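You operate a simulated robot arm through the tools that you are given. There is no shell and no other tool. Be economical: measure what you need, move in short steps, check, and stop when the job is done.

You run a simulated two-armed robot. Do the job below in one go: nothing can be reset, and whatever is moved stays where it is left.

Task
Bolt the plug organizer down, open it and stand the black plug on the teal mat.
Fine: the blue bolt is closed before the lid goes up; leave the lid and both latches open. Set down upright: what you pick out.

Only the result counts: the job must be done as asked and must still hold three seconds after the hand-in. Knocking over, shifting, dropping, spilling or breaking anything else fails it. Lids that push on must go on centred and level and be pressed home; caps that screw on are set level and turned clockwise until they are tight.

Robot
Two 7-joint arms with two-finger parallel grippers on one trunk, on a base that drives. Base frame: it is fixed to the floor where the robot stands at the start and does not move with it; the origin is under the middle of the robot, x ahead of it, y to its left, z up. Readings come in m, rad, newtons and seconds.
The left shoulder is at the start at [0.06, 0.189, 1.253], the right one opposite. With the tool pointing down near the work surface each hand reaches from about 0.1 to 0.64 m from the robot's upright axis, wherever it stands, measured 20 degrees to its own side. Places, roughly: blue bolt [0.4, 0, 0.9]; plug lid [0.6, -0.1, 0.9]; teal mat [0.4, 0.4, 0.9]; white-patch plug latch [0.4, -0.2, 0.9]; yellow-patch plug latch [0.4, 0, 0.9]. Payload 3.43 kg a hand.
The tool frame of a hand sits at the grasp point between the pads (the TCP): z along the fingers, y along the line on which they close. The tips reach 0.03 m beyond it. The gripper opens to 0.094 m. The fingers are 0.028 m wide and 0.01 m thick; the gripper's body (0.05 by 0.096 m) begins 0.055 m behind the TCP.
Orientation is told as [roll, pitch, yaw] about the base's x, y, z axes, in that order, counted from this pose: with the fingers straight down and closing along the base's y, the tool's x points along the base's -x, its y along +y and its z along -z.

Tools
- The arms move only by the tool play_rows. It takes "left_deltas", "right_deltas" or both (then of equal length, played together; a hand with none holds still); each is a list of rows, each a list of 2 entries, a list of its own where there are three numbers: the shift along the tool's x, y, z in units of 500 mm (1.0 is 500 mm), then the turn, a rotation vector about the tool's x, y, z in units of 45 degrees (1.0 is 45 degrees). In form: [[[tx, ty, tz], [wx, wy, wz]], ...]. A call has 1 to 10 rows; each row is the pose to reach, as a shift and turn from the pose commanded when the call began, along the tool's axes at that moment. "left_gripper" and "right_gripper" are, for a hand that has rows, the finger opening in m, from 0 to 0.094, set as the call begins (left out, the last holds). A call with a number of a shift or a turn outside -1 to 1 is refused whole. Each row takes 0.2 s and may step no farther than 0.05 m and 0.15 rad from the row before; otherwise, or with a gripper value out of range, the whole call is refused. A pose out of reach is approached as far as the arm can. The call stops where the force on the tool passes 60 N (or 10 N more than at its start, if that is more) or the arm is blocked; 0.2 s more then pass. Each finger travels about 0.153 m/s and halts on what it meets, pressing with about 40 N; the grip force reading is that of the motor and also rises with nothing between the fingers. The clock runs only during rows and for 0.2 s after the last one: add rows that repeat a pose to give the fingers time. It gives the time, the measured TCP pose, the force on the tool (base axes), the opening and the grip force at its end, in the units of the frame above (readings bear some noise), with the torque about the TCP (base axes, N m) and any sound that the robot's microphone picked up.
- Cameras (640 x 400 px; columns grow to the right, rows downward): "scene" is now at [0.01, 0.0105, 1.7932]; the picture's right is [0.18, -0.98, 0.00], its down [-0.82, -0.15, -0.55] and it looks along [0.54, 0.10, -0.83] (base axes); focal length 268 px, centre (320, 200). "left" rides on the left gripper at [0.076, -0.014, -0.103] in its tool frame; the picture's right is [0.18, 0.98, 0.00], its down [-0.75, 0.14, -0.64] and it looks along [-0.63, 0.12, 0.77] (tool axes); focal length 243 px, centre (320, 200). "right" rides on the right gripper at [0.076, 0.014, -0.103] in its tool frame; the picture's right is [-0.18, 0.98, 0.00], its down [-0.75, -0.14, -0.64] and it looks along [-0.63, -0.12, 0.77] (tool axes); focal length 243 px, centre (320, 200). There is no depth. A picture from a camera that has moved, and an enlarged one, comes with that camera's place and axes in the base frame and with its lens.
- get_image(camera): a new picture of that camera. It takes no simulated time.
- raise_lower(by): slides the trunk up (or, below 0, down) by that many m; the arms and the scene camera ride with it, the base frame stays. It gives what a move gives, with no picture.
- base_move(legs): drives the robot by 1 to 6 legs, each [ahead, left, turn to the left] in m, m and rad, along the robot's own axes; the way and the turn of a leg run together, so that a leg with both is an arc; at most 1.5 m and 3.142 rad a leg. The arms and the cameras ride along, it lands a little off, and it stops where it bumps. It gives what a move gives.
- pan_tilt(pan, tilt): turns the head with the scene camera to pan (to the left, within 1.501 rad either way) and tilt (down, from -0.506 to 1.204), counted from straight ahead of the robot. It gives what a move gives.
- zoom(camera, box): a new picture of the part [left, top, right, bottom] of that camera's present view, enlarged. It takes no simulated time.
- hand_in(): hands the job in; it is judged then, once.

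Go step by step. Nothing tells you exact positions but the pictures and the camera data: compare them with the known pose of the tool, close in by small moves and look again before you grip or let go. The budget is 120 turns and 108 pictures, counting those below and the enlarged ones. Unless the task says otherwise, let go and move clear before handing in, and close with one line.

The tools are called after "Emit:" by a JSON object that holds its "op" and its "data". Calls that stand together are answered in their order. play_rows: Moves the arms, as the interface text tells. Its arguments: {"type":"object","properties":{"left_deltas":{"type":"array"},"left_gripper":{"type":"number"},"right_deltas":{"type":"array"},"right_gripper":{"type":"number"}},"required":[]} The other tools are called the same way: raise_lower (by) slides the trunk up or down; base_move (legs) drives the base; pan_tilt (pan, tilt) turns the head that bears the scene camera; get_image (camera) takes a picture; zoom (camera, box) takes an enlarged picture of a part of a camera's view; hand_in () hands the job in.

At the start:

```text
clock: 0.0
left_tcp_pos: [0.3453, 0.052, 1.2632]
left_orientation: [0.0, 0.0, 0.001]
left_force: [-0.4, 0.2, 0.4]
left_ft_torque: [0.02, -0.04, 0.0]
left_width: 0.094
left_grasp_force: 0.1
right_tcp_pos: [0.295, -0.1861, 1.2603]
right_orientation: [-0.001, 0.001, 0.0]
right_force: [0.3, 1.1, -0.3]
right_ft_torque: [-0.01, 0.01, -0.04]
right_width: 0.094
right_grasp_force: 0.0
trunk travel left (down, up): [-0.925, 0.065]
robot x, y, heading: [0.0022, 0.0022, 0.0]
head pan, tilt: [0.182, 0.984]
```

scene: 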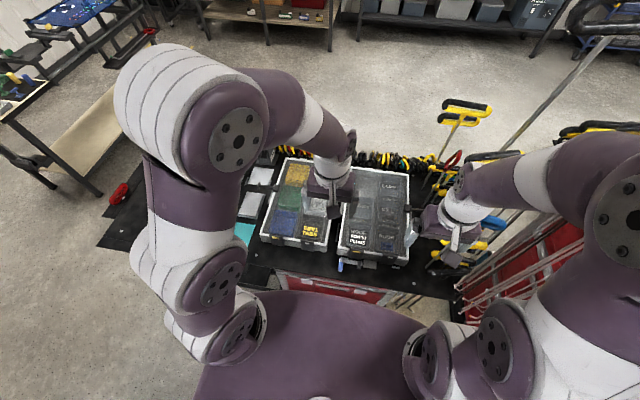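
right: 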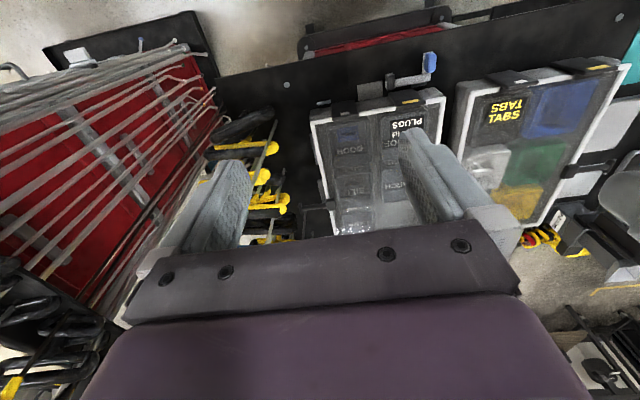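
left: 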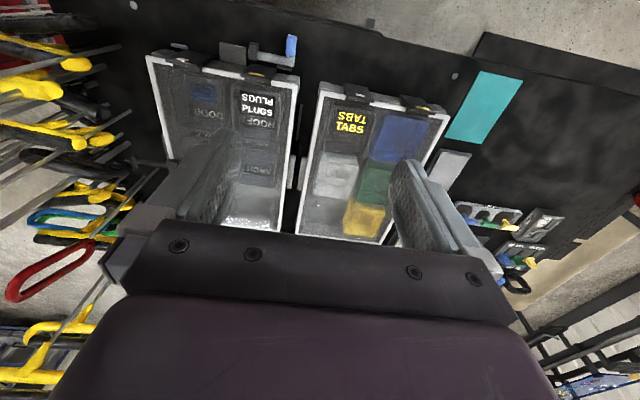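

I see two organizers on a black bench, with the plug one on the right and the blue bolt at its near edge. I'll zoom in for details.

Emit:
{"op": "zoom", "data": {"camera": "scene", "box": [240, 140, 440, 280]}}

Emit:
{"op": "zoom", "data": {"camera": "left", "box": [130, 20, 330, 240]}}

Emit:
{"op": "zoom", "data": {"camera": "right", "box": [290, 40, 470, 240]}}

```text
2.86 times, centred on (340, 210) of scene
camera zoom: at [0.01, 0.0105, 1.7932], right [0.18, -0.98, 0.0], down [-0.82, -0.15, -0.55], along [0.54, 0.1, -0.83], focal length 766 px, centre (263, 171)
```

zoom: 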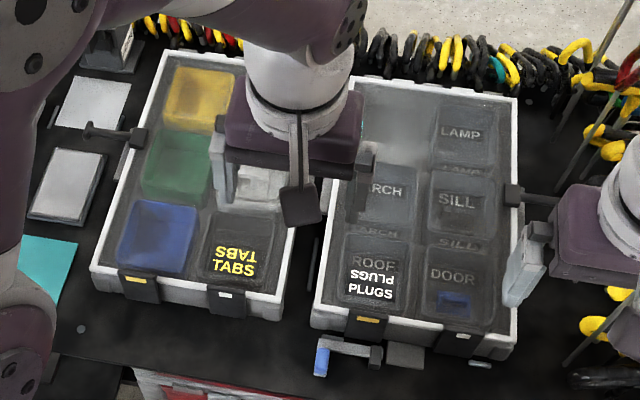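

```text
1.82 times, centred on (230, 130) of left
camera zoom: at [0.2694, 0.0361, 1.3666], right [-0.18, 0.98, 0.0], down [0.75, 0.14, 0.64], along [0.63, 0.12, -0.77], focal length 441 px, centre (484, 327)
```

zoom: 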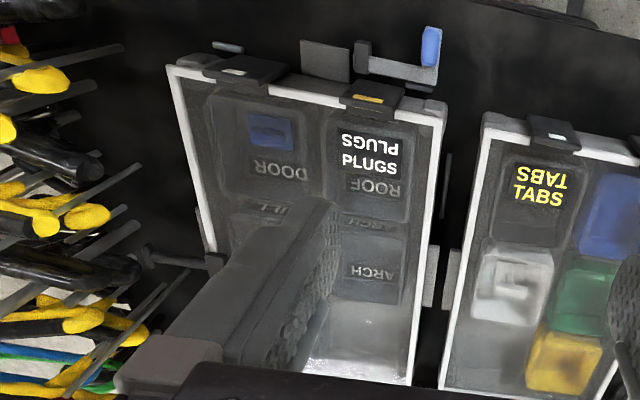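

```text
2.00 times, centred on (380, 140) of right
camera zoom: at [0.218, -0.1725, 1.3634], right [0.18, 0.98, 0.0], down [0.75, -0.14, 0.64], along [0.63, -0.12, -0.77], focal length 485 px, centre (200, 320)
```

zoom: 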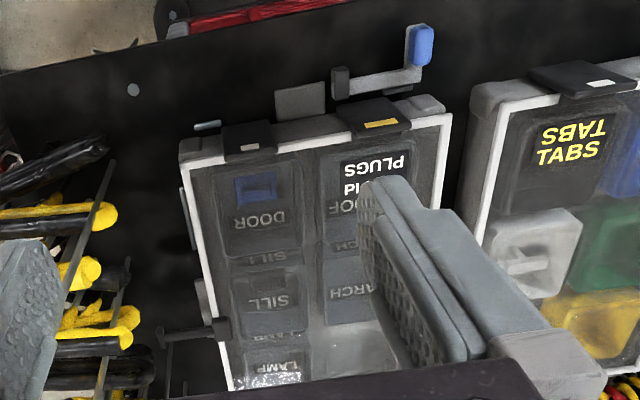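

I want a clear view of the organizer, so I'll move both hands outward.

Emit:
{"op": "play_rows", "data": {"left_deltas": [[[0, 0.1, 0], [0, 0, 0]], [[0, 0.2, 0], [0, 0, 0]], [[0, 0.3, 0], [0, 0, 0]], [[0, 0.4, 0], [0, 0, 0]], [[0, 0.5, 0], [0, 0, 0]]], "right_deltas": [[[0, -0.08, 0], [0, 0, 0]], [[0, -0.16, 0], [0, 0, 0]], [[0.04, -0.24, 0], [0, 0, 0]], [[0.08, -0.3, 0], [0, 0, 0]], [[0.12, -0.36, 0], [0, 0, 0]]]}}

Emit:
{"op": "get_image", "data": {"camera": "scene"}}

Emit:
{"op": "zoom", "data": {"camera": "scene", "box": [310, 150, 440, 290]}}

```text
clock: 1.2
left_tcp_pos: [0.3447, 0.3037, 1.263]
left_orientation: [-0.001, 0.0, -0.001]
left_force: [-0.1, -0.1, -0.8]
left_ft_torque: [-0.01, 0.0, 0.02]
left_width: 0.094
left_grasp_force: 0.1
right_tcp_pos: [0.2356, -0.3658, 1.2616]
right_orientation: [-0.001, 0.0, 0.0]
right_force: [0.4, -0.7, -0.4]
right_ft_torque: [0.0, -0.01, 0.0]
right_width: 0.094
right_grasp_force: 0.1
trunk travel left (down, up): [-0.925, 0.065]
robot x, y, heading: [-0.002, -0.0027, -0.001]
head pan, tilt: [0.182, 0.984]
```

```text
101 pictures are left
camera scene: at [0.01, 0.0118, 1.7932], right [0.18, -0.98, 0.0], down [-0.82, -0.15, -0.55], along [0.54, 0.1, -0.83], focal length 268 px, centre (320, 200)
```

scene: 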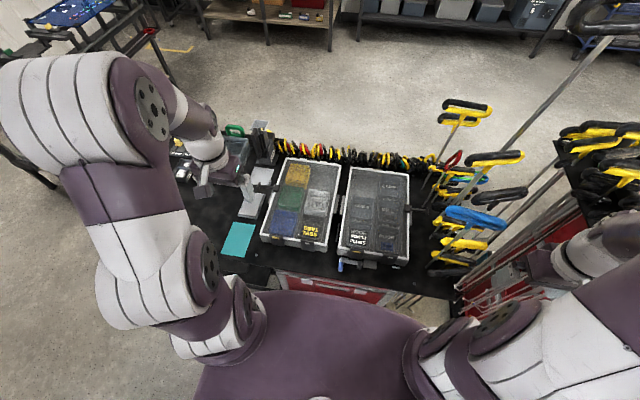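

```text
2.86 times, centred on (375, 220) of scene
camera zoom: at [0.01, 0.0118, 1.7932], right [0.18, -0.98, 0.0], down [-0.82, -0.15, -0.55], along [0.54, 0.1, -0.83], focal length 766 px, centre (163, 143)
```

zoom: 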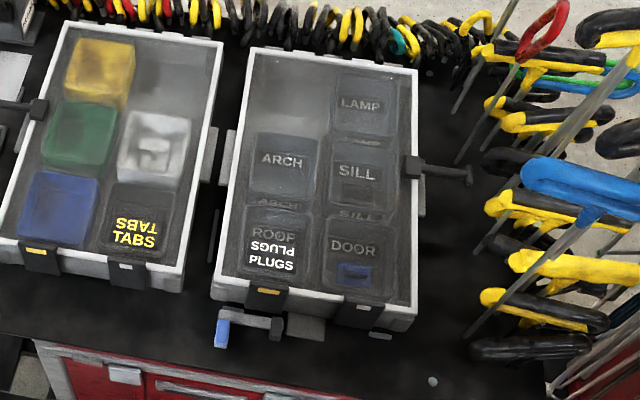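

Next I'll bring the right hand camera close to the bolt and latches.

Emit:
{"op": "play_rows", "data": {"right_deltas": [[[0, 0.076, 0.057], [0, 0, 0]], [[0, 0.152, 0.114], [0, 0, 0]], [[0, 0.228, 0.171], [0, 0, 0]], [[0, 0.304, 0.228], [0, 0, 0]], [[0, 0.38, 0.285], [0, 0, 0]], [[0, 0.456, 0.342], [0, 0, 0]], [[0, 0.532, 0.4], [0, 0, 0]]]}}

Emit:
{"op": "get_image", "data": {"camera": "right"}}

Emit:
{"op": "zoom", "data": {"camera": "right", "box": [180, 60, 420, 210]}}

```text
clock: 2.2
left_tcp_pos: [0.3449, 0.3029, 1.2623]
left_orientation: [-0.002, 0.001, 0.0]
left_force: [0.8, -0.1, -0.6]
left_ft_torque: [-0.02, -0.02, -0.01]
left_width: 0.0942
left_grasp_force: 0.1
right_tcp_pos: [0.2364, -0.2161, 1.1525]
right_orientation: [-0.001, 0.015, 0.054]
right_force: [4.6, 4.0, 82.8]
right_ft_torque: [-0.25, 7.63, -0.45]
right_width: 0.0941
right_grasp_force: 0.1
trunk travel left (down, up): [-0.925, 0.065]
robot x, y, heading: [0.0025, 0.0033, 0.002]
head pan, tilt: [0.182, 0.984]
stopped in row 5 (right hand): the force on the tool passed its limit at 361 N (the readings are from after the stop); the commanded pose is now the measured one
```

```text
99 pictures are left
camera right: at [0.1595, -0.2061, 1.2559], right [0.13, 0.99, 0.0], down [0.77, -0.1, 0.63], along [0.63, -0.09, -0.78], focal length 243 px, centre (320, 200)
```

right: 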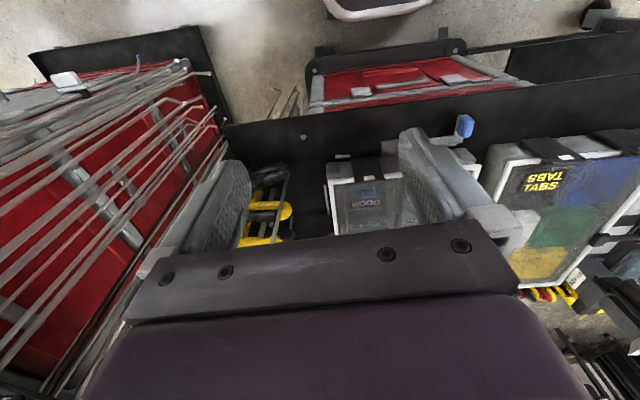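

```text
2.67 times, centred on (300, 135) of right
camera zoom: at [0.1595, -0.2061, 1.2559], right [0.13, 0.99, 0.0], down [0.77, -0.1, 0.63], along [0.63, -0.09, -0.78], focal length 647 px, centre (373, 373)
```

zoom: 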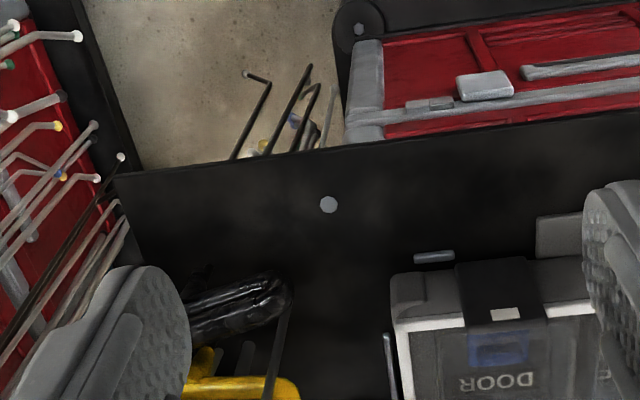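

The right arm bumped something, so I'll check with the scene camera.

Emit:
{"op": "get_image", "data": {"camera": "scene"}}

```text
97 pictures are left
camera scene: at [0.0108, 0.0123, 1.7932], right [0.18, -0.98, 0.0], down [-0.82, -0.15, -0.55], along [0.54, 0.1, -0.83], focal length 268 px, centre (320, 200)
```

scene: 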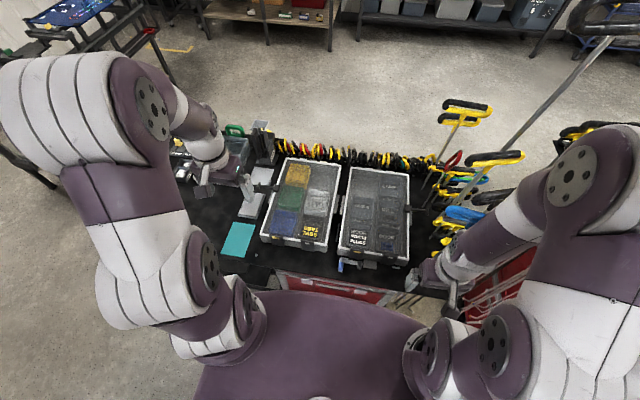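

Emit:
{"op": "play_rows", "data": {"right_deltas": [[[0, 0, -0.06], [0, 0, 0.03]], [[-0.04, 0, -0.1], [0, -0.02, 0.069]], [[-0.12, 0, -0.12], [0, -0.02, 0.069]], [[-0.16, 0.08, -0.12], [0, -0.02, 0.069]], [[-0.16, 0.16, -0.1], [0, -0.02, 0.069]], [[-0.16, 0.24, -0.06], [0, -0.02, 0.069]]]}}

Emit:
{"op": "get_image", "data": {"camera": "right"}}

Emit:
{"op": "get_image", "data": {"camera": "scene"}}

```text
clock: 3.6
left_tcp_pos: [0.3464, 0.3026, 1.2626]
left_orientation: [0.0, 0.003, 0.0]
left_force: [0.3, -0.4, -0.5]
left_ft_torque: [-0.01, 0.04, -0.01]
left_width: 0.094
left_grasp_force: 0.0
right_tcp_pos: [0.3109, -0.0916, 1.1799]
right_orientation: [-0.001, -0.004, 0.0]
right_force: [-0.1, 0.3, -0.5]
right_ft_torque: [-0.03, -0.01, 0.02]
right_width: 0.094
right_grasp_force: 0.1
trunk travel left (down, up): [-0.925, 0.065]
robot x, y, heading: [0.0008, -0.0013, -0.003]
head pan, tilt: [0.182, 0.984]
```

```text
96 pictures are left
camera right: at [0.233, -0.0779, 1.2827], right [0.18, 0.98, 0.0], down [0.75, -0.14, 0.64], along [0.63, -0.12, -0.76], focal length 243 px, centre (320, 200)
```

right: 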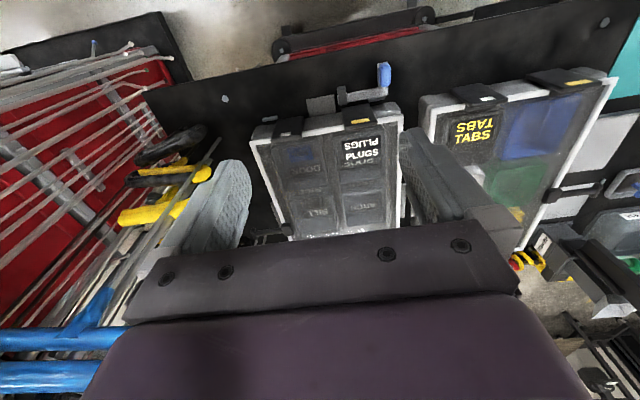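

```text
95 pictures are left
camera scene: at [0.0116, 0.0116, 1.7932], right [0.18, -0.98, 0.0], down [-0.82, -0.15, -0.55], along [0.54, 0.1, -0.83], focal length 268 px, centre (320, 200)
```

scene: 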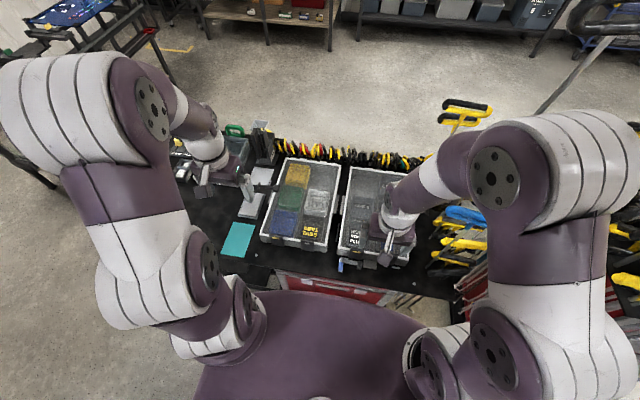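

Emit:
{"op": "zoom", "data": {"camera": "right", "box": [240, 50, 420, 240]}}

Emit:
{"op": "play_rows", "data": {"right_deltas": [[[0.02, 0, 0.08], [0, 0, 0]], [[0.04, 0, 0.16], [0, 0, 0]], [[0.06, 0, 0.24], [0, 0, 0]], [[0.06, 0, 0.3], [0, 0, 0]]]}}

Emit:
{"op": "get_image", "data": {"camera": "right"}}

```text
2.11 times, centred on (330, 145) of right
camera zoom: at [0.233, -0.0779, 1.2827], right [0.18, 0.98, 0.0], down [0.75, -0.14, 0.64], along [0.63, -0.12, -0.76], focal length 511 px, centre (299, 316)
```

zoom: 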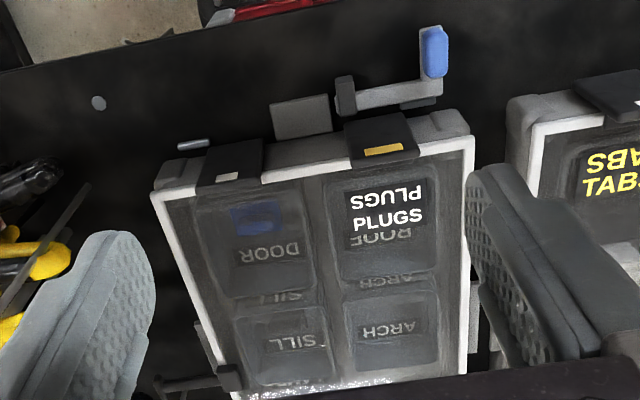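

```text
clock: 4.6
left_tcp_pos: [0.3447, 0.3008, 1.2629]
left_orientation: [0.001, -0.001, 0.0]
left_force: [0.2, -0.2, 0.7]
left_ft_torque: [-0.01, -0.02, -0.01]
left_width: 0.0939
left_grasp_force: 0.0
right_tcp_pos: [0.2801, -0.0936, 1.03]
right_orientation: [0.0, -0.006, 0.0]
right_force: [0.4, -0.1, -0.2]
right_ft_torque: [0.03, -0.01, -0.03]
right_width: 0.0939
right_grasp_force: 0.0
trunk travel left (down, up): [-0.925, 0.065]
robot x, y, heading: [-0.0037, 0.0015, -0.005]
head pan, tilt: [0.182, 0.984]
```

```text
93 pictures are left
camera right: at [0.2022, -0.0794, 1.1325], right [0.18, 0.98, 0.0], down [0.75, -0.14, 0.65], along [0.63, -0.12, -0.76], focal length 243 px, centre (320, 200)
```

right: 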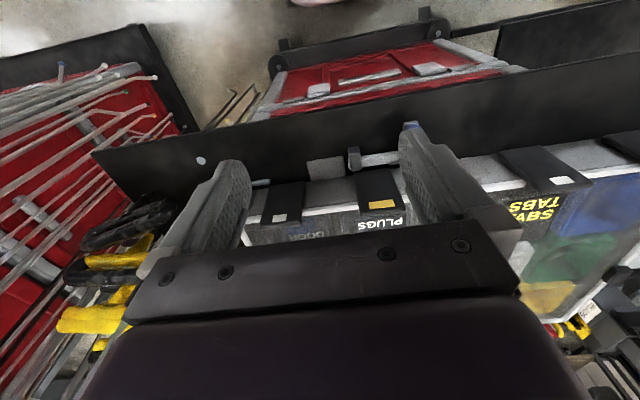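

Emit:
{"op": "zoom", "data": {"camera": "right", "box": [230, 100, 430, 225]}}

```text
3.20 times, centred on (330, 162) of right
camera zoom: at [0.2022, -0.0794, 1.1325], right [0.18, 0.98, 0.0], down [0.75, -0.14, 0.65], along [0.63, -0.12, -0.76], focal length 776 px, centre (288, 320)
```

zoom: 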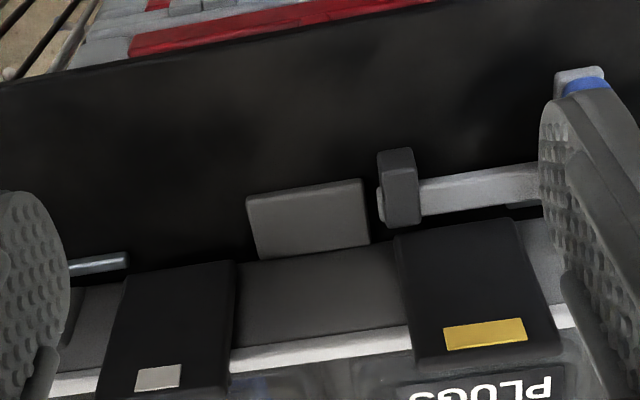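

The bolt is a bar in a dark guide. Its blue knob points at me, at about [0.34, 0, 0.883], and it should slide along -y into the gray keeper. I'll hover the right hand over the knob.

Emit:
{"op": "play_rows", "data": {"right_deltas": [[[-0.04, 0.062, 0.03], [0, 0, 0]], [[-0.08, 0.125, 0.06], [0, 0, 0]], [[-0.114, 0.187, 0.1], [0, 0.008, 0]]], "right_gripper": 0.05}}

Emit:
{"op": "get_image", "data": {"camera": "right"}}

Emit:
{"op": "zoom", "data": {"camera": "left", "box": [0, 0, 320, 200]}}

```text
clock: 5.4
left_tcp_pos: [0.3456, 0.302, 1.262]
left_orientation: [0.0, 0.0, 0.001]
left_force: [-0.1, 0.5, -0.4]
left_ft_torque: [0.03, 0.02, 0.0]
left_width: 0.094
left_grasp_force: 0.0
right_tcp_pos: [0.3391, 0.0026, 0.9796]
right_orientation: [-0.001, 0.003, 0.0]
right_force: [1.1, 1.1, -0.2]
right_ft_torque: [-0.04, -0.02, -0.02]
right_width: 0.0499
right_grasp_force: 0.1
trunk travel left (down, up): [-0.925, 0.065]
robot x, y, heading: [0.0001, -0.0002, 0.0]
head pan, tilt: [0.182, 0.984]
```

```text
91 pictures are left
camera right: at [0.2619, 0.016, 1.0835], right [0.18, 0.98, 0.0], down [0.76, -0.14, 0.64], along [0.63, -0.12, -0.77], focal length 243 px, centre (320, 200)
```

right: 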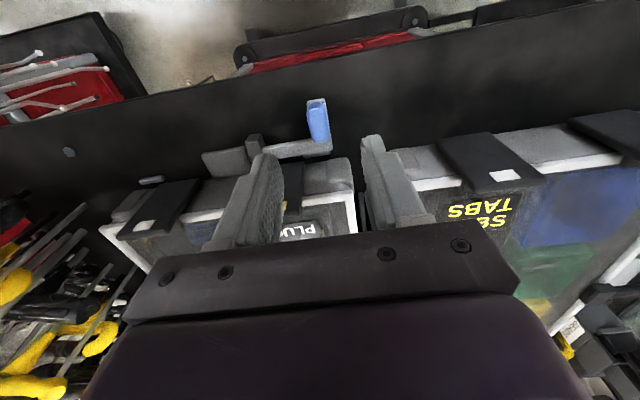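

```text
2.00 times, centred on (160, 100) of left
camera zoom: at [0.2694, 0.2881, 1.3659], right [-0.18, 0.98, 0.0], down [0.75, 0.14, 0.64], along [0.63, 0.12, -0.77], focal length 485 px, centre (640, 400)
```

zoom: 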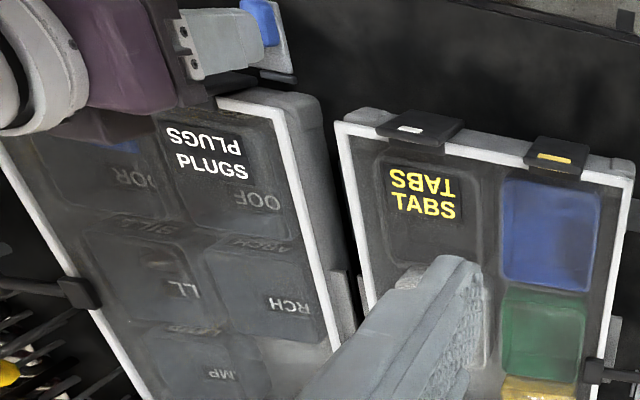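

Emit:
{"op": "play_rows", "data": {"right_deltas": [[[0, 0, 0.06], [0, 0, 0]], [[0, 0, 0.12], [0, 0, 0]], [[0, 0, 0.155], [0, 0, 0]]]}}

Emit:
{"op": "get_image", "data": {"camera": "right"}}

```text
clock: 6.2
left_tcp_pos: [0.3439, 0.3018, 1.2619]
left_orientation: [-0.002, 0.0, 0.0]
left_force: [-0.4, 0.1, -0.4]
left_ft_torque: [0.01, 0.01, 0.02]
left_width: 0.0941
left_grasp_force: 0.0
right_tcp_pos: [0.3381, 0.0009, 0.903]
right_orientation: [-0.001, 0.001, -0.001]
right_force: [-0.2, -0.7, 0.1]
right_ft_torque: [-0.01, 0.01, 0.0]
right_width: 0.0502
right_grasp_force: 0.0
trunk travel left (down, up): [-0.925, 0.065]
robot x, y, heading: [-0.002, 0.0028, 0.005]
head pan, tilt: [0.182, 0.984]
```

```text
89 pictures are left
camera right: at [0.2605, 0.0155, 1.0061], right [0.18, 0.98, 0.0], down [0.75, -0.14, 0.64], along [0.63, -0.12, -0.77], focal length 243 px, centre (320, 200)
```

right: 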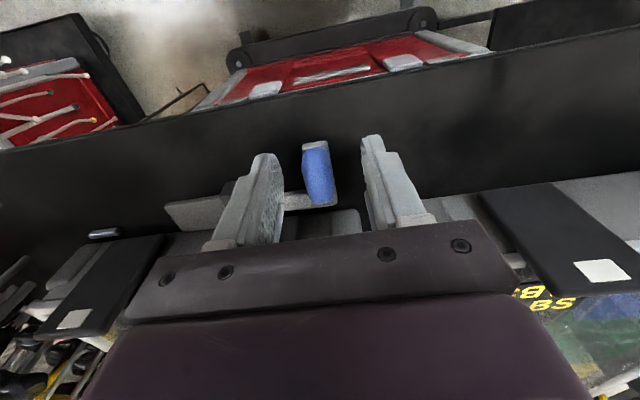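

Emit:
{"op": "play_rows", "data": {"right_deltas": [[[0, 0, 0], [0, 0, 0]], [[0, 0, 0], [0, 0, 0]], [[0, 0, 0], [0, 0, 0]]], "right_gripper": 0.0}}

Emit:
{"op": "get_image", "data": {"camera": "right"}}

```text
clock: 7.0
left_tcp_pos: [0.3444, 0.2998, 1.2637]
left_orientation: [-0.002, -0.001, 0.0]
left_force: [0.4, 0.2, 0.3]
left_ft_torque: [0.03, 0.02, -0.03]
left_width: 0.0941
left_grasp_force: 0.0
right_tcp_pos: [0.3374, -0.0004, 0.9034]
right_orientation: [0.0, 0.003, 0.001]
right_force: [1.8, -6.0, 3.7]
right_ft_torque: [-0.11, 0.05, -0.24]
right_width: 0.0153
right_grasp_force: 45.3
trunk travel left (down, up): [-0.925, 0.065]
robot x, y, heading: [0.0013, 0.0014, -0.001]
head pan, tilt: [0.182, 0.984]
```

```text
88 pictures are left
camera right: at [0.2604, 0.0145, 1.0062], right [0.18, 0.98, 0.0], down [0.76, -0.14, 0.64], along [0.63, -0.12, -0.77], focal length 243 px, centre (320, 200)
```

right: 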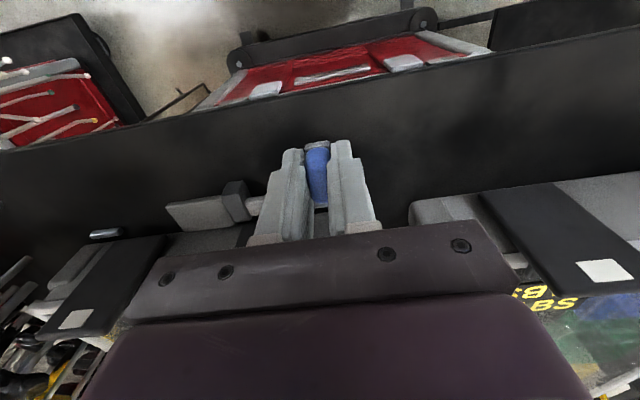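

Emit:
{"op": "play_rows", "data": {"right_deltas": [[[0, -0.01, 0], [0, 0, 0]], [[0, -0.02, 0], [0, 0, 0]], [[0, -0.03, 0], [0, 0, 0]]]}}

Emit:
{"op": "get_image", "data": {"camera": "right"}}

```text
clock: 7.8
left_tcp_pos: [0.3437, 0.3024, 1.2636]
left_orientation: [0.0, 0.001, 0.0]
left_force: [-0.2, -0.4, 0.6]
left_ft_torque: [-0.02, -0.03, -0.01]
left_width: 0.094
left_grasp_force: 0.1
right_tcp_pos: [0.3385, -0.0137, 0.9018]
right_orientation: [-0.002, -0.001, 0.002]
right_force: [2.5, -1.1, 9.2]
right_ft_torque: [0.1, -0.01, 0.06]
right_width: 0.0154
right_grasp_force: 44.6
trunk travel left (down, up): [-0.925, 0.065]
robot x, y, heading: [0.0012, -0.0016, 0.002]
head pan, tilt: [0.182, 0.984]
```

```text
87 pictures are left
camera right: at [0.2601, 0.0002, 1.006], right [0.18, 0.98, 0.0], down [0.75, -0.14, 0.64], along [0.63, -0.12, -0.77], focal length 243 px, centre (320, 200)
```

right: 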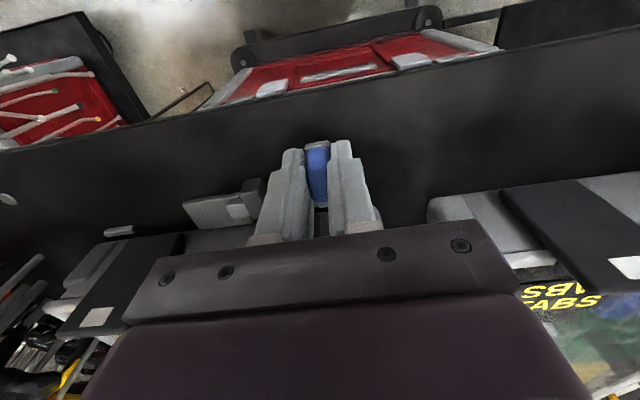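

Emit:
{"op": "play_rows", "data": {"right_deltas": [[[0, -0.01, 0], [0, 0, 0]], [[0, -0.02, 0], [0, 0, 0]], [[0, -0.03, 0], [0, 0, 0]], [[0, -0.04, 0], [0, 0, 0]]]}}

Emit:
{"op": "get_image", "data": {"camera": "right"}}

```text
clock: 8.8
left_tcp_pos: [0.3439, 0.3027, 1.2623]
left_orientation: [-0.001, -0.001, 0.001]
left_force: [-0.6, -0.9, -0.5]
left_ft_torque: [0.0, 0.03, 0.02]
left_width: 0.0942
left_grasp_force: 0.1
right_tcp_pos: [0.3375, -0.0342, 0.9037]
right_orientation: [-0.001, 0.0, 0.0]
right_force: [5.0, 0.1, 20.9]
right_ft_torque: [0.01, 0.03, -0.13]
right_width: 0.015
right_grasp_force: 45.1
trunk travel left (down, up): [-0.925, 0.065]
robot x, y, heading: [-0.0004, -0.0032, -0.004]
head pan, tilt: [0.182, 0.984]
```

```text
86 pictures are left
camera right: at [0.26, -0.0209, 1.006], right [0.18, 0.98, 0.0], down [0.75, -0.14, 0.64], along [0.63, -0.12, -0.77], focal length 243 px, centre (320, 200)
```

right: 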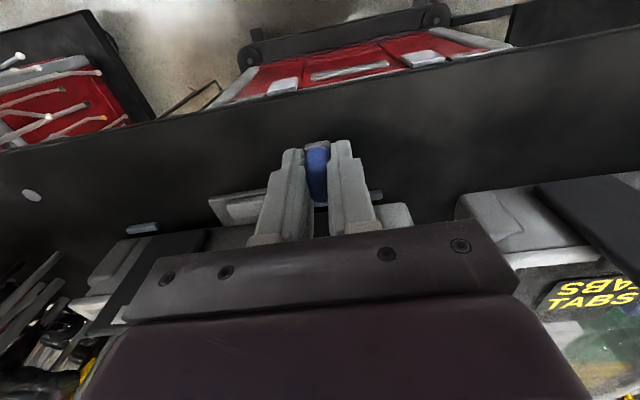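

Emit:
{"op": "play_rows", "data": {"right_deltas": [[[0, 0, -0.006], [0, 0, 0]], [[0, -0.01, -0.006], [0, 0, 0]], [[0, -0.02, -0.006], [0, 0, 0]]]}}

Emit:
{"op": "get_image", "data": {"camera": "right"}}

```text
clock: 9.6
left_tcp_pos: [0.3488, 0.3007, 1.2628]
left_orientation: [0.0, 0.001, 0.001]
left_force: [-0.4, 0.7, -0.1]
left_ft_torque: [-0.02, 0.02, 0.0]
left_width: 0.0938
left_grasp_force: 0.0
right_tcp_pos: [0.337, -0.0461, 0.9043]
right_orientation: [0.0, 0.008, -0.001]
right_force: [4.9, -2.0, -32.2]
right_ft_torque: [0.24, -0.23, -0.24]
right_width: 0.0155
right_grasp_force: 45.5
trunk travel left (down, up): [-0.925, 0.065]
robot x, y, heading: [0.0023, 0.001, -0.001]
head pan, tilt: [0.182, 0.984]
```

```text
85 pictures are left
camera right: at [0.2609, -0.0323, 1.0069], right [0.18, 0.98, 0.0], down [0.76, -0.14, 0.64], along [0.62, -0.12, -0.77], focal length 243 px, centre (320, 200)
```

right: 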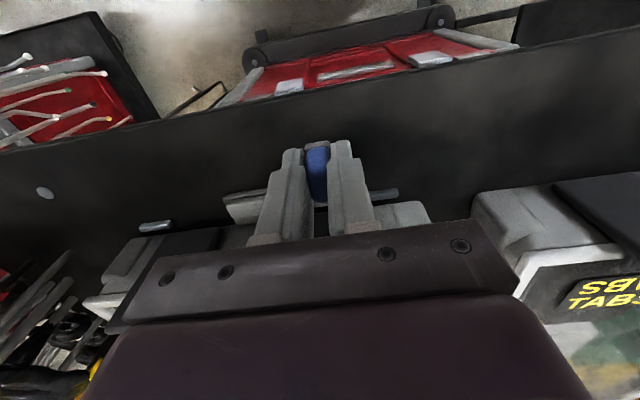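

Emit:
{"op": "play_rows", "data": {"right_deltas": [[[0, 0, 0.0035], [0, 0, 0]], [[0, -0.006, 0.0035], [0, 0, 0]], [[0, -0.012, 0.0035], [0, 0, 0]]]}}

Emit:
{"op": "get_image", "data": {"camera": "right"}}

```text
clock: 10.4
left_tcp_pos: [0.3452, 0.306, 1.2621]
left_orientation: [-0.003, -0.001, 0.003]
left_force: [-0.1, 0.7, -0.7]
left_ft_torque: [-0.01, -0.02, 0.01]
left_width: 0.0941
left_grasp_force: 0.0
right_tcp_pos: [0.3364, -0.0465, 0.9046]
right_orientation: [-0.003, 0.002, 0.004]
right_force: [-6.0, 28.9, -12.6]
right_ft_torque: [1.31, 2.53, -0.12]
right_width: 0.0152
right_grasp_force: 44.9
trunk travel left (down, up): [-0.925, 0.065]
robot x, y, heading: [-0.0007, -0.0037, 0.003]
head pan, tilt: [0.182, 0.984]
```

```text
84 pictures are left
camera right: at [0.26, -0.0325, 1.0065], right [0.18, 0.98, 0.0], down [0.76, -0.14, 0.64], along [0.63, -0.12, -0.77], focal length 243 px, centre (320, 200)
```

right: 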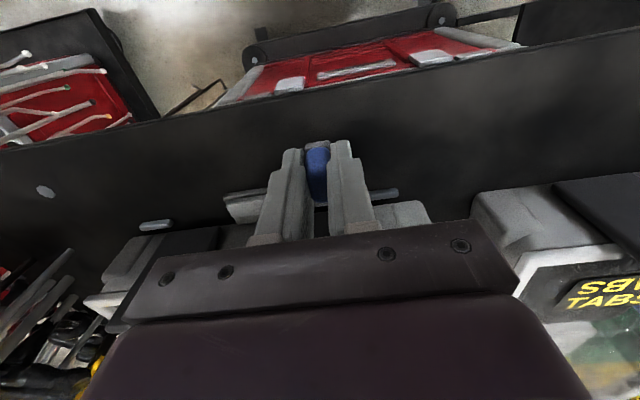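

The bolt has reached a stop at about 46 mm of travel. I'll ease off, release and look.

Emit:
{"op": "play_rows", "data": {"right_deltas": [[[0, 0.008, 0], [0, 0, 0]], [[0, 0.008, 0], [0, 0, 0]]], "right_gripper": 0.026}}

Emit:
{"op": "play_rows", "data": {"right_deltas": [[[0, 0, -0.05], [0, 0, 0]], [[0, 0, -0.14], [0, 0, 0]], [[0.0, 0.06, -0.22], [0, 0, 0]], [[0.02, 0.12, -0.22], [0, 0, 0]]]}}

Emit:
{"op": "get_image", "data": {"camera": "right"}}

Emit:
{"op": "zoom", "data": {"camera": "right", "box": [160, 60, 360, 220]}}

```text
clock: 11.0
left_tcp_pos: [0.345, 0.3057, 1.2627]
left_orientation: [-0.003, 0.0, 0.0]
left_force: [0.3, 0.4, -0.1]
left_ft_torque: [-0.03, 0.0, 0.03]
left_width: 0.0937
left_grasp_force: 0.1
right_tcp_pos: [0.3373, -0.0455, 0.9035]
right_orientation: [-0.002, -0.002, 0.0]
right_force: [3.2, 12.8, 6.0]
right_ft_torque: [0.34, -0.27, 0.19]
right_width: 0.0189
right_grasp_force: 0.1
trunk travel left (down, up): [-0.925, 0.065]
robot x, y, heading: [-0.0021, 0.0026, 0.001]
head pan, tilt: [0.182, 0.984]
```

```text
clock: 12.0
left_tcp_pos: [0.3451, 0.3033, 1.2624]
left_orientation: [0.0, 0.001, 0.0]
left_force: [-0.2, -0.5, -0.3]
left_ft_torque: [-0.01, 0.01, -0.01]
left_width: 0.0941
left_grasp_force: 0.2
right_tcp_pos: [0.3297, 0.0134, 1.0114]
right_orientation: [-0.001, 0.002, 0.001]
right_force: [1.5, -0.6, -0.2]
right_ft_torque: [0.03, -0.03, 0.0]
right_width: 0.0259
right_grasp_force: 0.1
trunk travel left (down, up): [-0.925, 0.065]
robot x, y, heading: [0.0034, -0.0035, 0.002]
head pan, tilt: [0.182, 0.984]
```

```text
83 pictures are left
camera right: at [0.2519, 0.0287, 1.115], right [0.18, 0.98, 0.0], down [0.76, -0.14, 0.64], along [0.63, -0.12, -0.77], focal length 243 px, centre (320, 200)
```

right: 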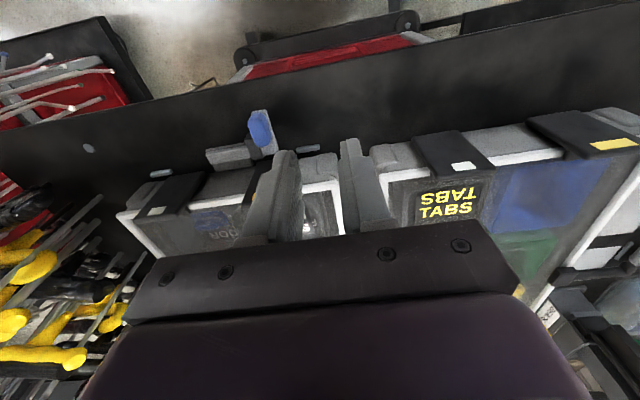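

```text
2.50 times, centred on (260, 140) of right
camera zoom: at [0.2519, 0.0287, 1.115], right [0.18, 0.98, 0.0], down [0.76, -0.14, 0.64], along [0.63, -0.12, -0.77], focal length 606 px, centre (470, 350)
```

zoom: 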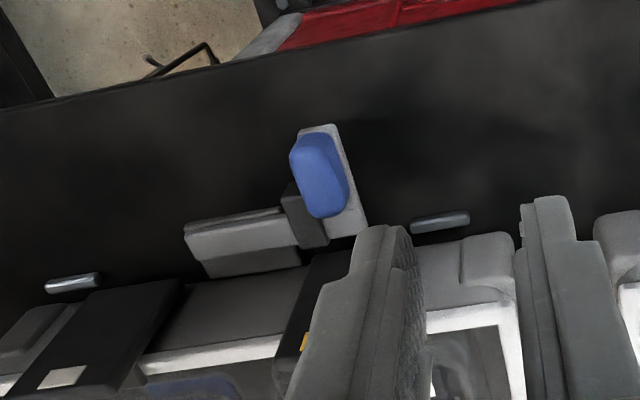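

The bolt is now home in its keeper. Next I'll look closely at the latches from a low angle.

Emit:
{"op": "play_rows", "data": {"right_deltas": [[[0.03, -0.08, 0.0], [0, 0, 0]], [[0.06, -0.16, 0.02], [0, 0, 0]], [[0.08, -0.23, 0.04], [0, 0, 0]]], "right_gripper": 0.094}}

Emit:
{"op": "zoom", "data": {"camera": "right", "box": [220, 100, 420, 230]}}

```text
clock: 12.8
left_tcp_pos: [0.3445, 0.3019, 1.2627]
left_orientation: [0.002, 0.001, 0.001]
left_force: [0.2, 0.5, -0.7]
left_ft_torque: [0.0, -0.01, 0.01]
left_width: 0.0941
left_grasp_force: 0.0
right_tcp_pos: [0.2871, -0.1027, 0.9914]
right_orientation: [0.002, 0.002, 0.002]
right_force: [-0.4, -0.3, 0.0]
right_ft_torque: [0.03, 0.01, 0.05]
right_width: 0.094
right_grasp_force: 0.1
trunk travel left (down, up): [-0.925, 0.065]
robot x, y, heading: [-0.0011, 0.002, -0.004]
head pan, tilt: [0.182, 0.984]
```

```text
3.08 times, centred on (320, 165) of right
camera zoom: at [0.2107, -0.0899, 1.0952], right [0.18, 0.98, 0.0], down [0.75, -0.14, 0.64], along [0.63, -0.12, -0.77], focal length 746 px, centre (320, 308)
```

zoom: 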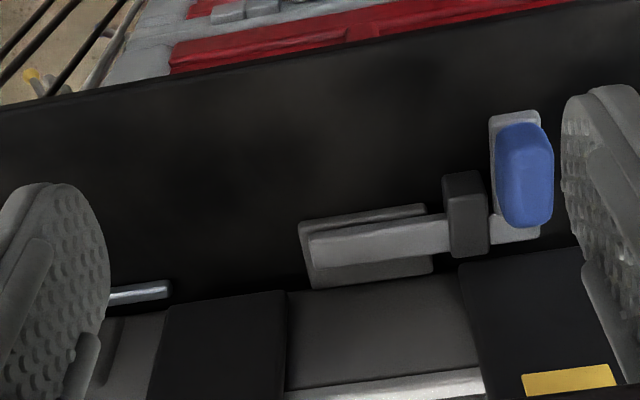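

The bolt looks fully closed. I'll move the right arm aside and use the left camera, yawed, to see how the latches are hinged.

Emit:
{"op": "play_rows", "data": {"right_deltas": [[[0, 0, -0.08], [0, 0, 0]], [[-0.02, -0.06, -0.14], [0, 0, 0]], [[-0.04, -0.14, -0.2], [0, 0, 0]], [[-0.06, -0.22, -0.24], [0, 0, 0]], [[-0.06, -0.3, -0.28], [0, 0, 0]], [[-0.06, -0.38, -0.3], [0, 0, 0]], [[-0.06, -0.42, -0.3], [0, 0, 0]]], "left_deltas": [[[0.018, -0.057, 0.069], [0, 0, 0.143]], [[0.037, -0.114, 0.137], [0, 0, 0.286]], [[0.056, -0.171, 0.206], [0, 0, 0.43]], [[0.074, -0.228, 0.274], [0, 0, 0.571]], [[0.093, -0.285, 0.343], [0, 0, 0.714]], [[0.111, -0.343, 0.411], [0, 0, 0.857]], [[0.13, -0.4, 0.48], [0, 0, 1.0]]]}}

Emit:
{"op": "play_rows", "data": {"left_deltas": [[[0, 0, 0], [0, -0.18, 0]], [[0, 0, 0], [0, -0.36, 0]], [[0, 0, 0], [0, -0.55, 0]]]}}

Emit:
{"op": "get_image", "data": {"camera": "left"}}

```text
refused: row 3 steps farther than a row can; nothing moved
```

```text
clock: 13.6
left_tcp_pos: [0.3442, 0.3015, 1.264]
left_orientation: [0.001, -0.433, -0.002]
left_force: [-0.6, 0.0, -0.4]
left_ft_torque: [-0.02, -0.03, 0.02]
left_width: 0.0941
left_grasp_force: 0.1
right_tcp_pos: [0.2874, -0.1016, 0.9923]
right_orientation: [0.0, 0.001, 0.0]
right_force: [-0.6, 0.1, 0.0]
right_ft_torque: [0.0, -0.07, -0.02]
right_width: 0.0941
right_grasp_force: 0.1
trunk travel left (down, up): [-0.925, 0.065]
robot x, y, heading: [0.0005, -0.0017, 0.001]
head pan, tilt: [0.182, 0.984]
```

```text
80 pictures are left
camera left: at [0.2315, 0.2871, 1.3244], right [-0.17, 0.98, -0.08], down [0.41, 0.14, 0.9], along [0.89, 0.12, -0.43], focal length 243 px, centre (320, 200)
```

left: 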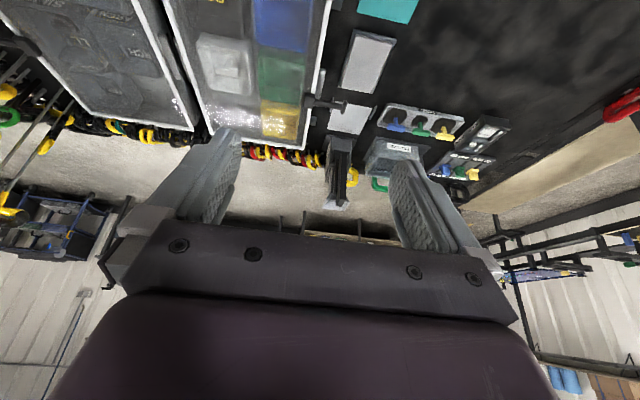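

Emit:
{"op": "play_rows", "data": {"right_deltas": [[[0, 0, -0.08], [0, 0, 0]], [[-0.02, -0.04, -0.16], [0, 0, 0]], [[-0.04, -0.1, -0.22], [0, 0, 0]], [[-0.06, -0.16, -0.28], [0, 0, 0]], [[-0.06, -0.24, -0.3], [0, 0, 0]], [[-0.06, -0.32, -0.3], [0, 0, 0]], [[-0.06, -0.38, -0.3], [0, 0, 0]], [[-0.06, -0.42, -0.3], [0, 0, 0]]], "left_deltas": [[[0.039, -0.0575, 0.0575], [0.0525, 0, 0.1135]], [[0.078, -0.115, 0.115], [0.105, 0, 0.227]], [[0.117, -0.1725, 0.1725], [0.1575, 0, 0.3405]], [[0.156, -0.23, 0.23], [0.21, 0, 0.454]], [[0.195, -0.2875, 0.2875], [0.2625, 0, 0.5675]], [[0.234, -0.345, 0.345], [0.315, 0, 0.681]], [[0.273, -0.4025, 0.4025], [0.3675, 0, 0.7945]], [[0.312, -0.46, 0.46], [0.42, 0, 0.908]]]}}

Emit:
{"op": "get_image", "data": {"camera": "left"}}

```text
clock: 15.4
left_tcp_pos: [0.3207, 0.077, 1.0024]
left_orientation: [-0.028, -0.431, -0.775]
left_force: [0.1, -0.5, 0.0]
left_ft_torque: [0.03, -0.01, 0.01]
left_width: 0.0941
left_grasp_force: 0.0
left hand out of reach, approached as far as the arm can: row 7, 8
right_tcp_pos: [0.3161, -0.297, 1.1476]
right_orientation: [-0.005, 0.012, 0.013]
right_force: [7.4, 66.4, -7.5]
right_ft_torque: [-3.88, 0.9, 3.11]
right_width: 0.0938
right_grasp_force: 0.0
trunk travel left (down, up): [-0.925, 0.065]
robot x, y, heading: [0.0018, -0.0014, 0.002]
head pan, tilt: [0.182, 0.984]
```

```text
79 pictures are left
camera left: at [0.2323, 0.1476, 1.0628], right [0.58, 0.81, -0.1], down [0.41, -0.18, 0.89], along [0.71, -0.56, -0.44], focal length 243 px, centre (320, 200)
```

left: 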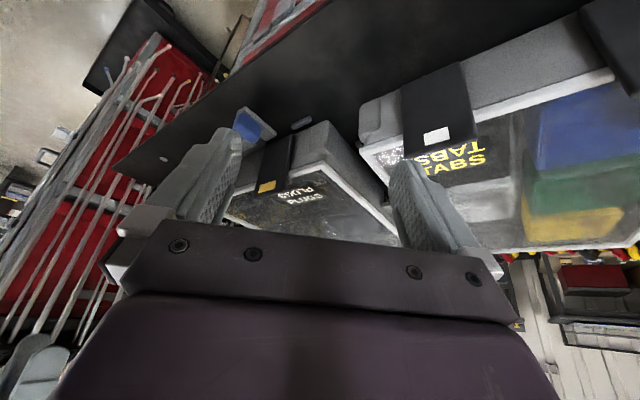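

The right hand is pressing on something to its right. I'll back it off and look.

Emit:
{"op": "play_rows", "data": {"right_deltas": [[[0, 0.05, 0], [0, 0, 0]], [[0, 0.1, -0.06], [0, 0, 0]]]}}

Emit:
{"op": "get_image", "data": {"camera": "scene"}}

Emit:
{"op": "zoom", "data": {"camera": "left", "box": [210, 80, 410, 240]}}

```text
clock: 16.0
left_tcp_pos: [0.3199, 0.071, 1.0029]
left_orientation: [-0.022, -0.43, -0.778]
left_force: [0.2, 1.1, -0.9]
left_ft_torque: [-0.08, -0.01, -0.01]
left_width: 0.094
left_grasp_force: 0.1
right_tcp_pos: [0.3155, -0.2553, 1.1748]
right_orientation: [-0.005, 0.001, -0.001]
right_force: [0.2, 0.4, -0.2]
right_ft_torque: [-0.06, -0.02, 0.01]
right_width: 0.0941
right_grasp_force: 0.1
trunk travel left (down, up): [-0.925, 0.065]
robot x, y, heading: [-0.0007, -0.0026, 0.0]
head pan, tilt: [0.182, 0.984]
```

```text
78 pictures are left
camera scene: at [0.0088, 0.018, 1.7932], right [0.18, -0.98, 0.0], down [-0.82, -0.15, -0.55], along [0.54, 0.1, -0.83], focal length 268 px, centre (320, 200)
```

scene: 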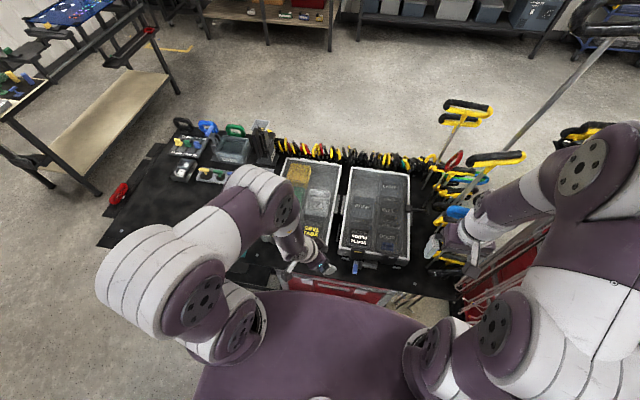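

```text
2.50 times, centred on (310, 160) of left
camera zoom: at [0.2312, 0.1408, 1.0644], right [0.58, 0.81, -0.1], down [0.41, -0.18, 0.89], along [0.71, -0.56, -0.44], focal length 606 px, centre (345, 300)
```

zoom: 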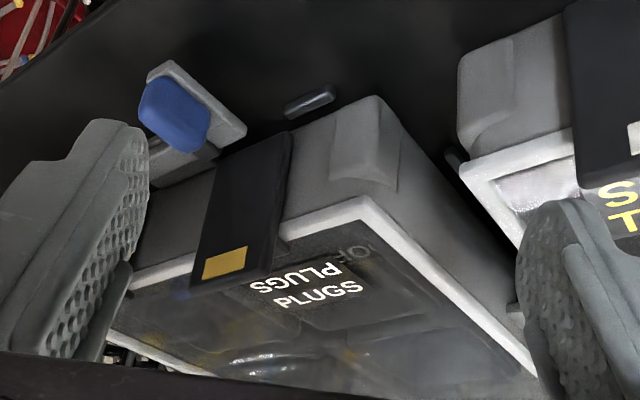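

The latch plates stand upright on the front face and stick up about 2 cm above the rim, so they should pull towards me. I'll retract and straighten the left arm and hover the closed right hand over the yellow latch.

Emit:
{"op": "play_rows", "data": {"left_deltas": [[[0, 0.0375, -0.0625], [-0.0525, 0, -0.1135]], [[0, 0.075, -0.125], [-0.105, 0, -0.227]], [[0, 0.1125, -0.1875], [-0.1575, 0, -0.3405]], [[0, 0.15, -0.25], [-0.21, 0, -0.454]], [[0, 0.1875, -0.3125], [-0.2625, 0, -0.5675]], [[0, 0.225, -0.375], [-0.315, 0, -0.681]], [[0, 0.2625, -0.4375], [-0.3675, 0, -0.7945]], [[0, 0.3, -0.5], [-0.42, 0, -0.908]]]}}

Emit:
{"op": "play_rows", "data": {"left_deltas": [[[0, 0.08, 0], [0, 0.14, 0]], [[0, 0.16, 0], [0, 0.28, 0]], [[0, 0.24, 0], [0, 0.42, 0]], [[0, 0.3, 0], [0, 0.55, 0]]]}}

Emit:
{"op": "play_rows", "data": {"right_deltas": [[[-0.03, 0.06, 0.05], [0, 0, 0]], [[-0.06, 0.12, 0.1], [0, 0, 0]], [[-0.09, 0.18, 0.15], [0, 0, 0]], [[-0.12, 0.24, 0.2], [0, 0, 0]], [[-0.15, 0.3, 0.25], [0, 0, 0]], [[-0.18, 0.36, 0.3], [0, 0, 0]], [[-0.19, 0.41, 0.34], [0, 0, 0]]], "right_gripper": 0.0}}

Emit:
{"op": "get_image", "data": {"camera": "right"}}

```text
clock: 17.8
left_tcp_pos: [0.3505, 0.2488, 1.2288]
left_orientation: [0.0, -0.431, 0.002]
left_force: [-1.0, 0.9, -0.6]
left_ft_torque: [0.02, 0.0, -0.02]
left_width: 0.0941
left_grasp_force: 0.2
right_tcp_pos: [0.3164, -0.2598, 1.1728]
right_orientation: [-0.001, 0.002, 0.001]
right_force: [0.4, -0.3, 0.3]
right_ft_torque: [0.0, -0.02, 0.0]
right_width: 0.0939
right_grasp_force: 0.1
trunk travel left (down, up): [-0.925, 0.065]
robot x, y, heading: [0.0023, 0.0033, 0.004]
head pan, tilt: [0.182, 0.984]
```

```text
clock: 18.8
left_tcp_pos: [0.3559, 0.4014, 1.2271]
left_orientation: [-0.002, 0.002, 0.002]
left_force: [0.4, 0.4, 0.5]
left_ft_torque: [-0.07, 0.03, 0.0]
left_width: 0.0939
left_grasp_force: 0.1
right_tcp_pos: [0.317, -0.2597, 1.1733]
right_orientation: [-0.001, 0.003, 0.0]
right_force: [0.5, -0.1, -0.5]
right_ft_torque: [0.01, 0.0, -0.02]
right_width: 0.0943
right_grasp_force: 0.1
trunk travel left (down, up): [-0.925, 0.065]
robot x, y, heading: [0.0004, -0.0017, -0.003]
head pan, tilt: [0.182, 0.984]
```

```text
clock: 20.4
left_tcp_pos: [0.356, 0.4008, 1.2282]
left_orientation: [0.001, 0.001, 0.0]
left_force: [-0.2, 0.3, 0.2]
left_ft_torque: [-0.03, 0.0, -0.03]
left_width: 0.0942
left_grasp_force: 0.3
right_tcp_pos: [0.4119, -0.0545, 1.0009]
right_orientation: [-0.001, 0.001, -0.001]
right_force: [-0.7, -0.3, 0.8]
right_ft_torque: [0.04, -0.01, 0.01]
right_width: 0.0
right_grasp_force: 33.1
trunk travel left (down, up): [-0.925, 0.065]
robot x, y, heading: [0.0015, -0.0006, 0.001]
head pan, tilt: [0.182, 0.984]
```

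```text
76 pictures are left
camera right: at [0.3354, -0.0409, 1.1051], right [0.18, 0.98, 0.0], down [0.76, -0.14, 0.64], along [0.63, -0.12, -0.77], focal length 243 px, centre (320, 200)
```

right: 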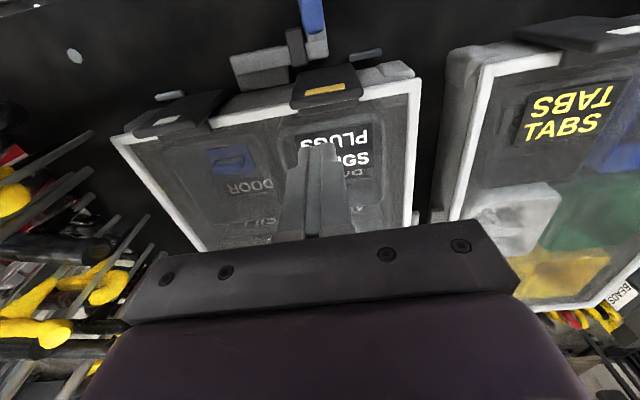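

Emit:
{"op": "zoom", "data": {"camera": "right", "box": [220, 30, 430, 180]}}

```text
2.67 times, centred on (325, 105) of right
camera zoom: at [0.3354, -0.0409, 1.1051], right [0.18, 0.98, 0.0], down [0.76, -0.14, 0.64], along [0.63, -0.12, -0.77], focal length 647 px, centre (307, 453)
```

zoom: 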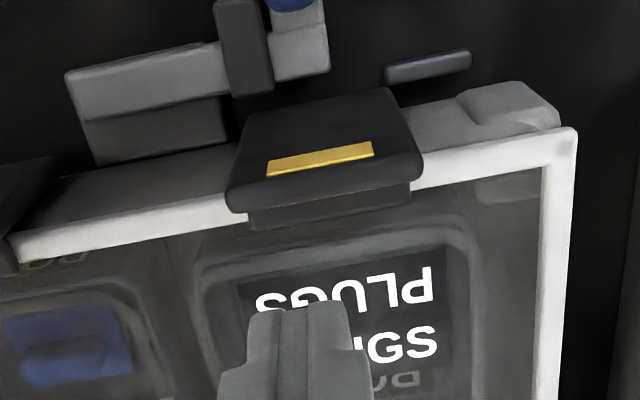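

The yellow latch has a hook behind its tab, with the patch at about [0.381, -0.047, 0.939]. I'll lower the closed fingers behind it and pull towards me.

Emit:
{"op": "play_rows", "data": {"right_deltas": [[[-0.034, 0.012, 0.04], [0, 0, 0]], [[-0.034, 0.012, 0.08], [0, 0, 0]], [[-0.034, 0.012, 0.085], [0, 0, 0]]]}}

Emit:
{"op": "get_image", "data": {"camera": "right"}}

```text
clock: 21.2
left_tcp_pos: [0.3536, 0.3988, 1.2286]
left_orientation: [0.0, 0.001, 0.002]
left_force: [0.2, 0.2, -0.1]
left_ft_torque: [0.0, 0.0, 0.0]
left_width: 0.0941
left_grasp_force: 0.0
right_tcp_pos: [0.4291, -0.0503, 0.9609]
right_orientation: [0.001, 0.002, 0.0]
right_force: [-1.3, 0.1, 1.1]
right_ft_torque: [0.01, 0.01, -0.01]
right_width: 0.0001
right_grasp_force: 33.3
trunk travel left (down, up): [-0.925, 0.065]
robot x, y, heading: [-0.0006, 0.0007, -0.001]
head pan, tilt: [0.182, 0.984]
```

```text
74 pictures are left
camera right: at [0.3521, -0.0364, 1.0637], right [0.18, 0.98, 0.0], down [0.75, -0.14, 0.64], along [0.63, -0.12, -0.77], focal length 243 px, centre (320, 200)
```

right: 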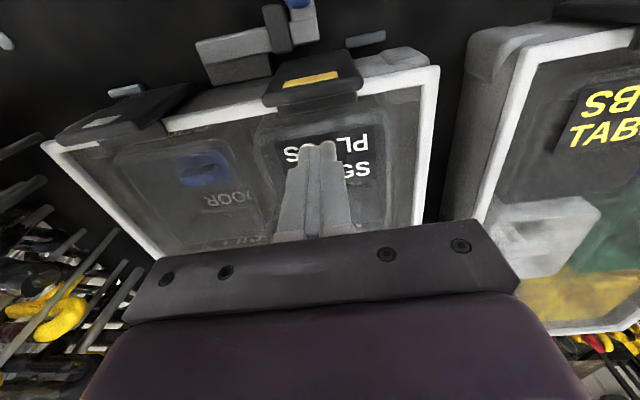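

Emit:
{"op": "play_rows", "data": {"right_deltas": [[[0.02, 0, 0.006], [0, 0, 0]], [[0.04, 0, 0.006], [0, 0, 0]], [[0.06, 0, 0.006], [0, 0, 0]], [[0.08, 0, 0.006], [0, 0, 0]]]}}

Emit:
{"op": "get_image", "data": {"camera": "right"}}

```text
clock: 22.2
left_tcp_pos: [0.3545, 0.3998, 1.2293]
left_orientation: [0.0, 0.0, -0.001]
left_force: [0.2, -0.4, 0.1]
left_ft_torque: [0.0, -0.01, 0.0]
left_width: 0.0942
left_grasp_force: 0.1
right_tcp_pos: [0.3876, -0.0503, 0.9583]
right_orientation: [-0.001, 0.005, 0.002]
right_force: [0.0, -0.7, -0.1]
right_ft_torque: [-0.02, 0.01, 0.03]
right_width: 0.0
right_grasp_force: 33.5
trunk travel left (down, up): [-0.925, 0.065]
robot x, y, heading: [0.0009, -0.0032, -0.003]
head pan, tilt: [0.182, 0.984]
```

```text
73 pictures are left
camera right: at [0.3112, -0.0368, 1.0612], right [0.18, 0.98, 0.0], down [0.76, -0.14, 0.64], along [0.63, -0.12, -0.77], focal length 243 px, centre (320, 200)
```

right: 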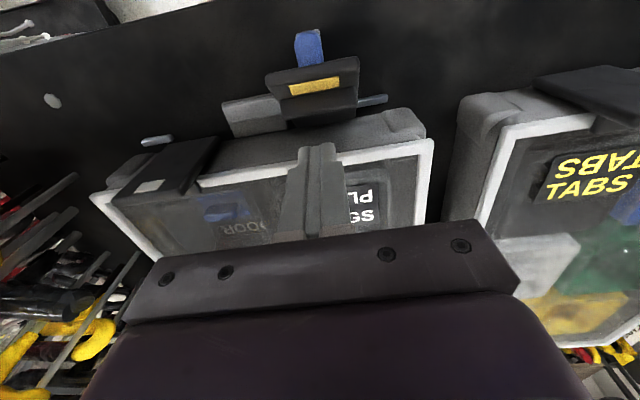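

The yellow latch swung open. A zoom will show where it rests.

Emit:
{"op": "zoom", "data": {"camera": "right", "box": [200, 10, 420, 160]}}

```text
2.67 times, centred on (310, 85) of right
camera zoom: at [0.3112, -0.0368, 1.0612], right [0.18, 0.98, 0.0], down [0.76, -0.14, 0.64], along [0.63, -0.12, -0.77], focal length 647 px, centre (347, 507)
```

zoom: 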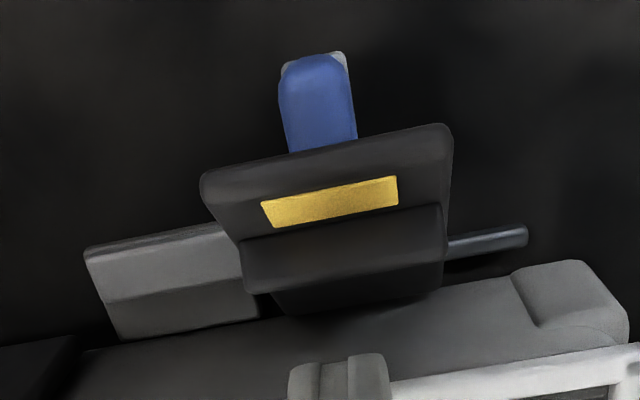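

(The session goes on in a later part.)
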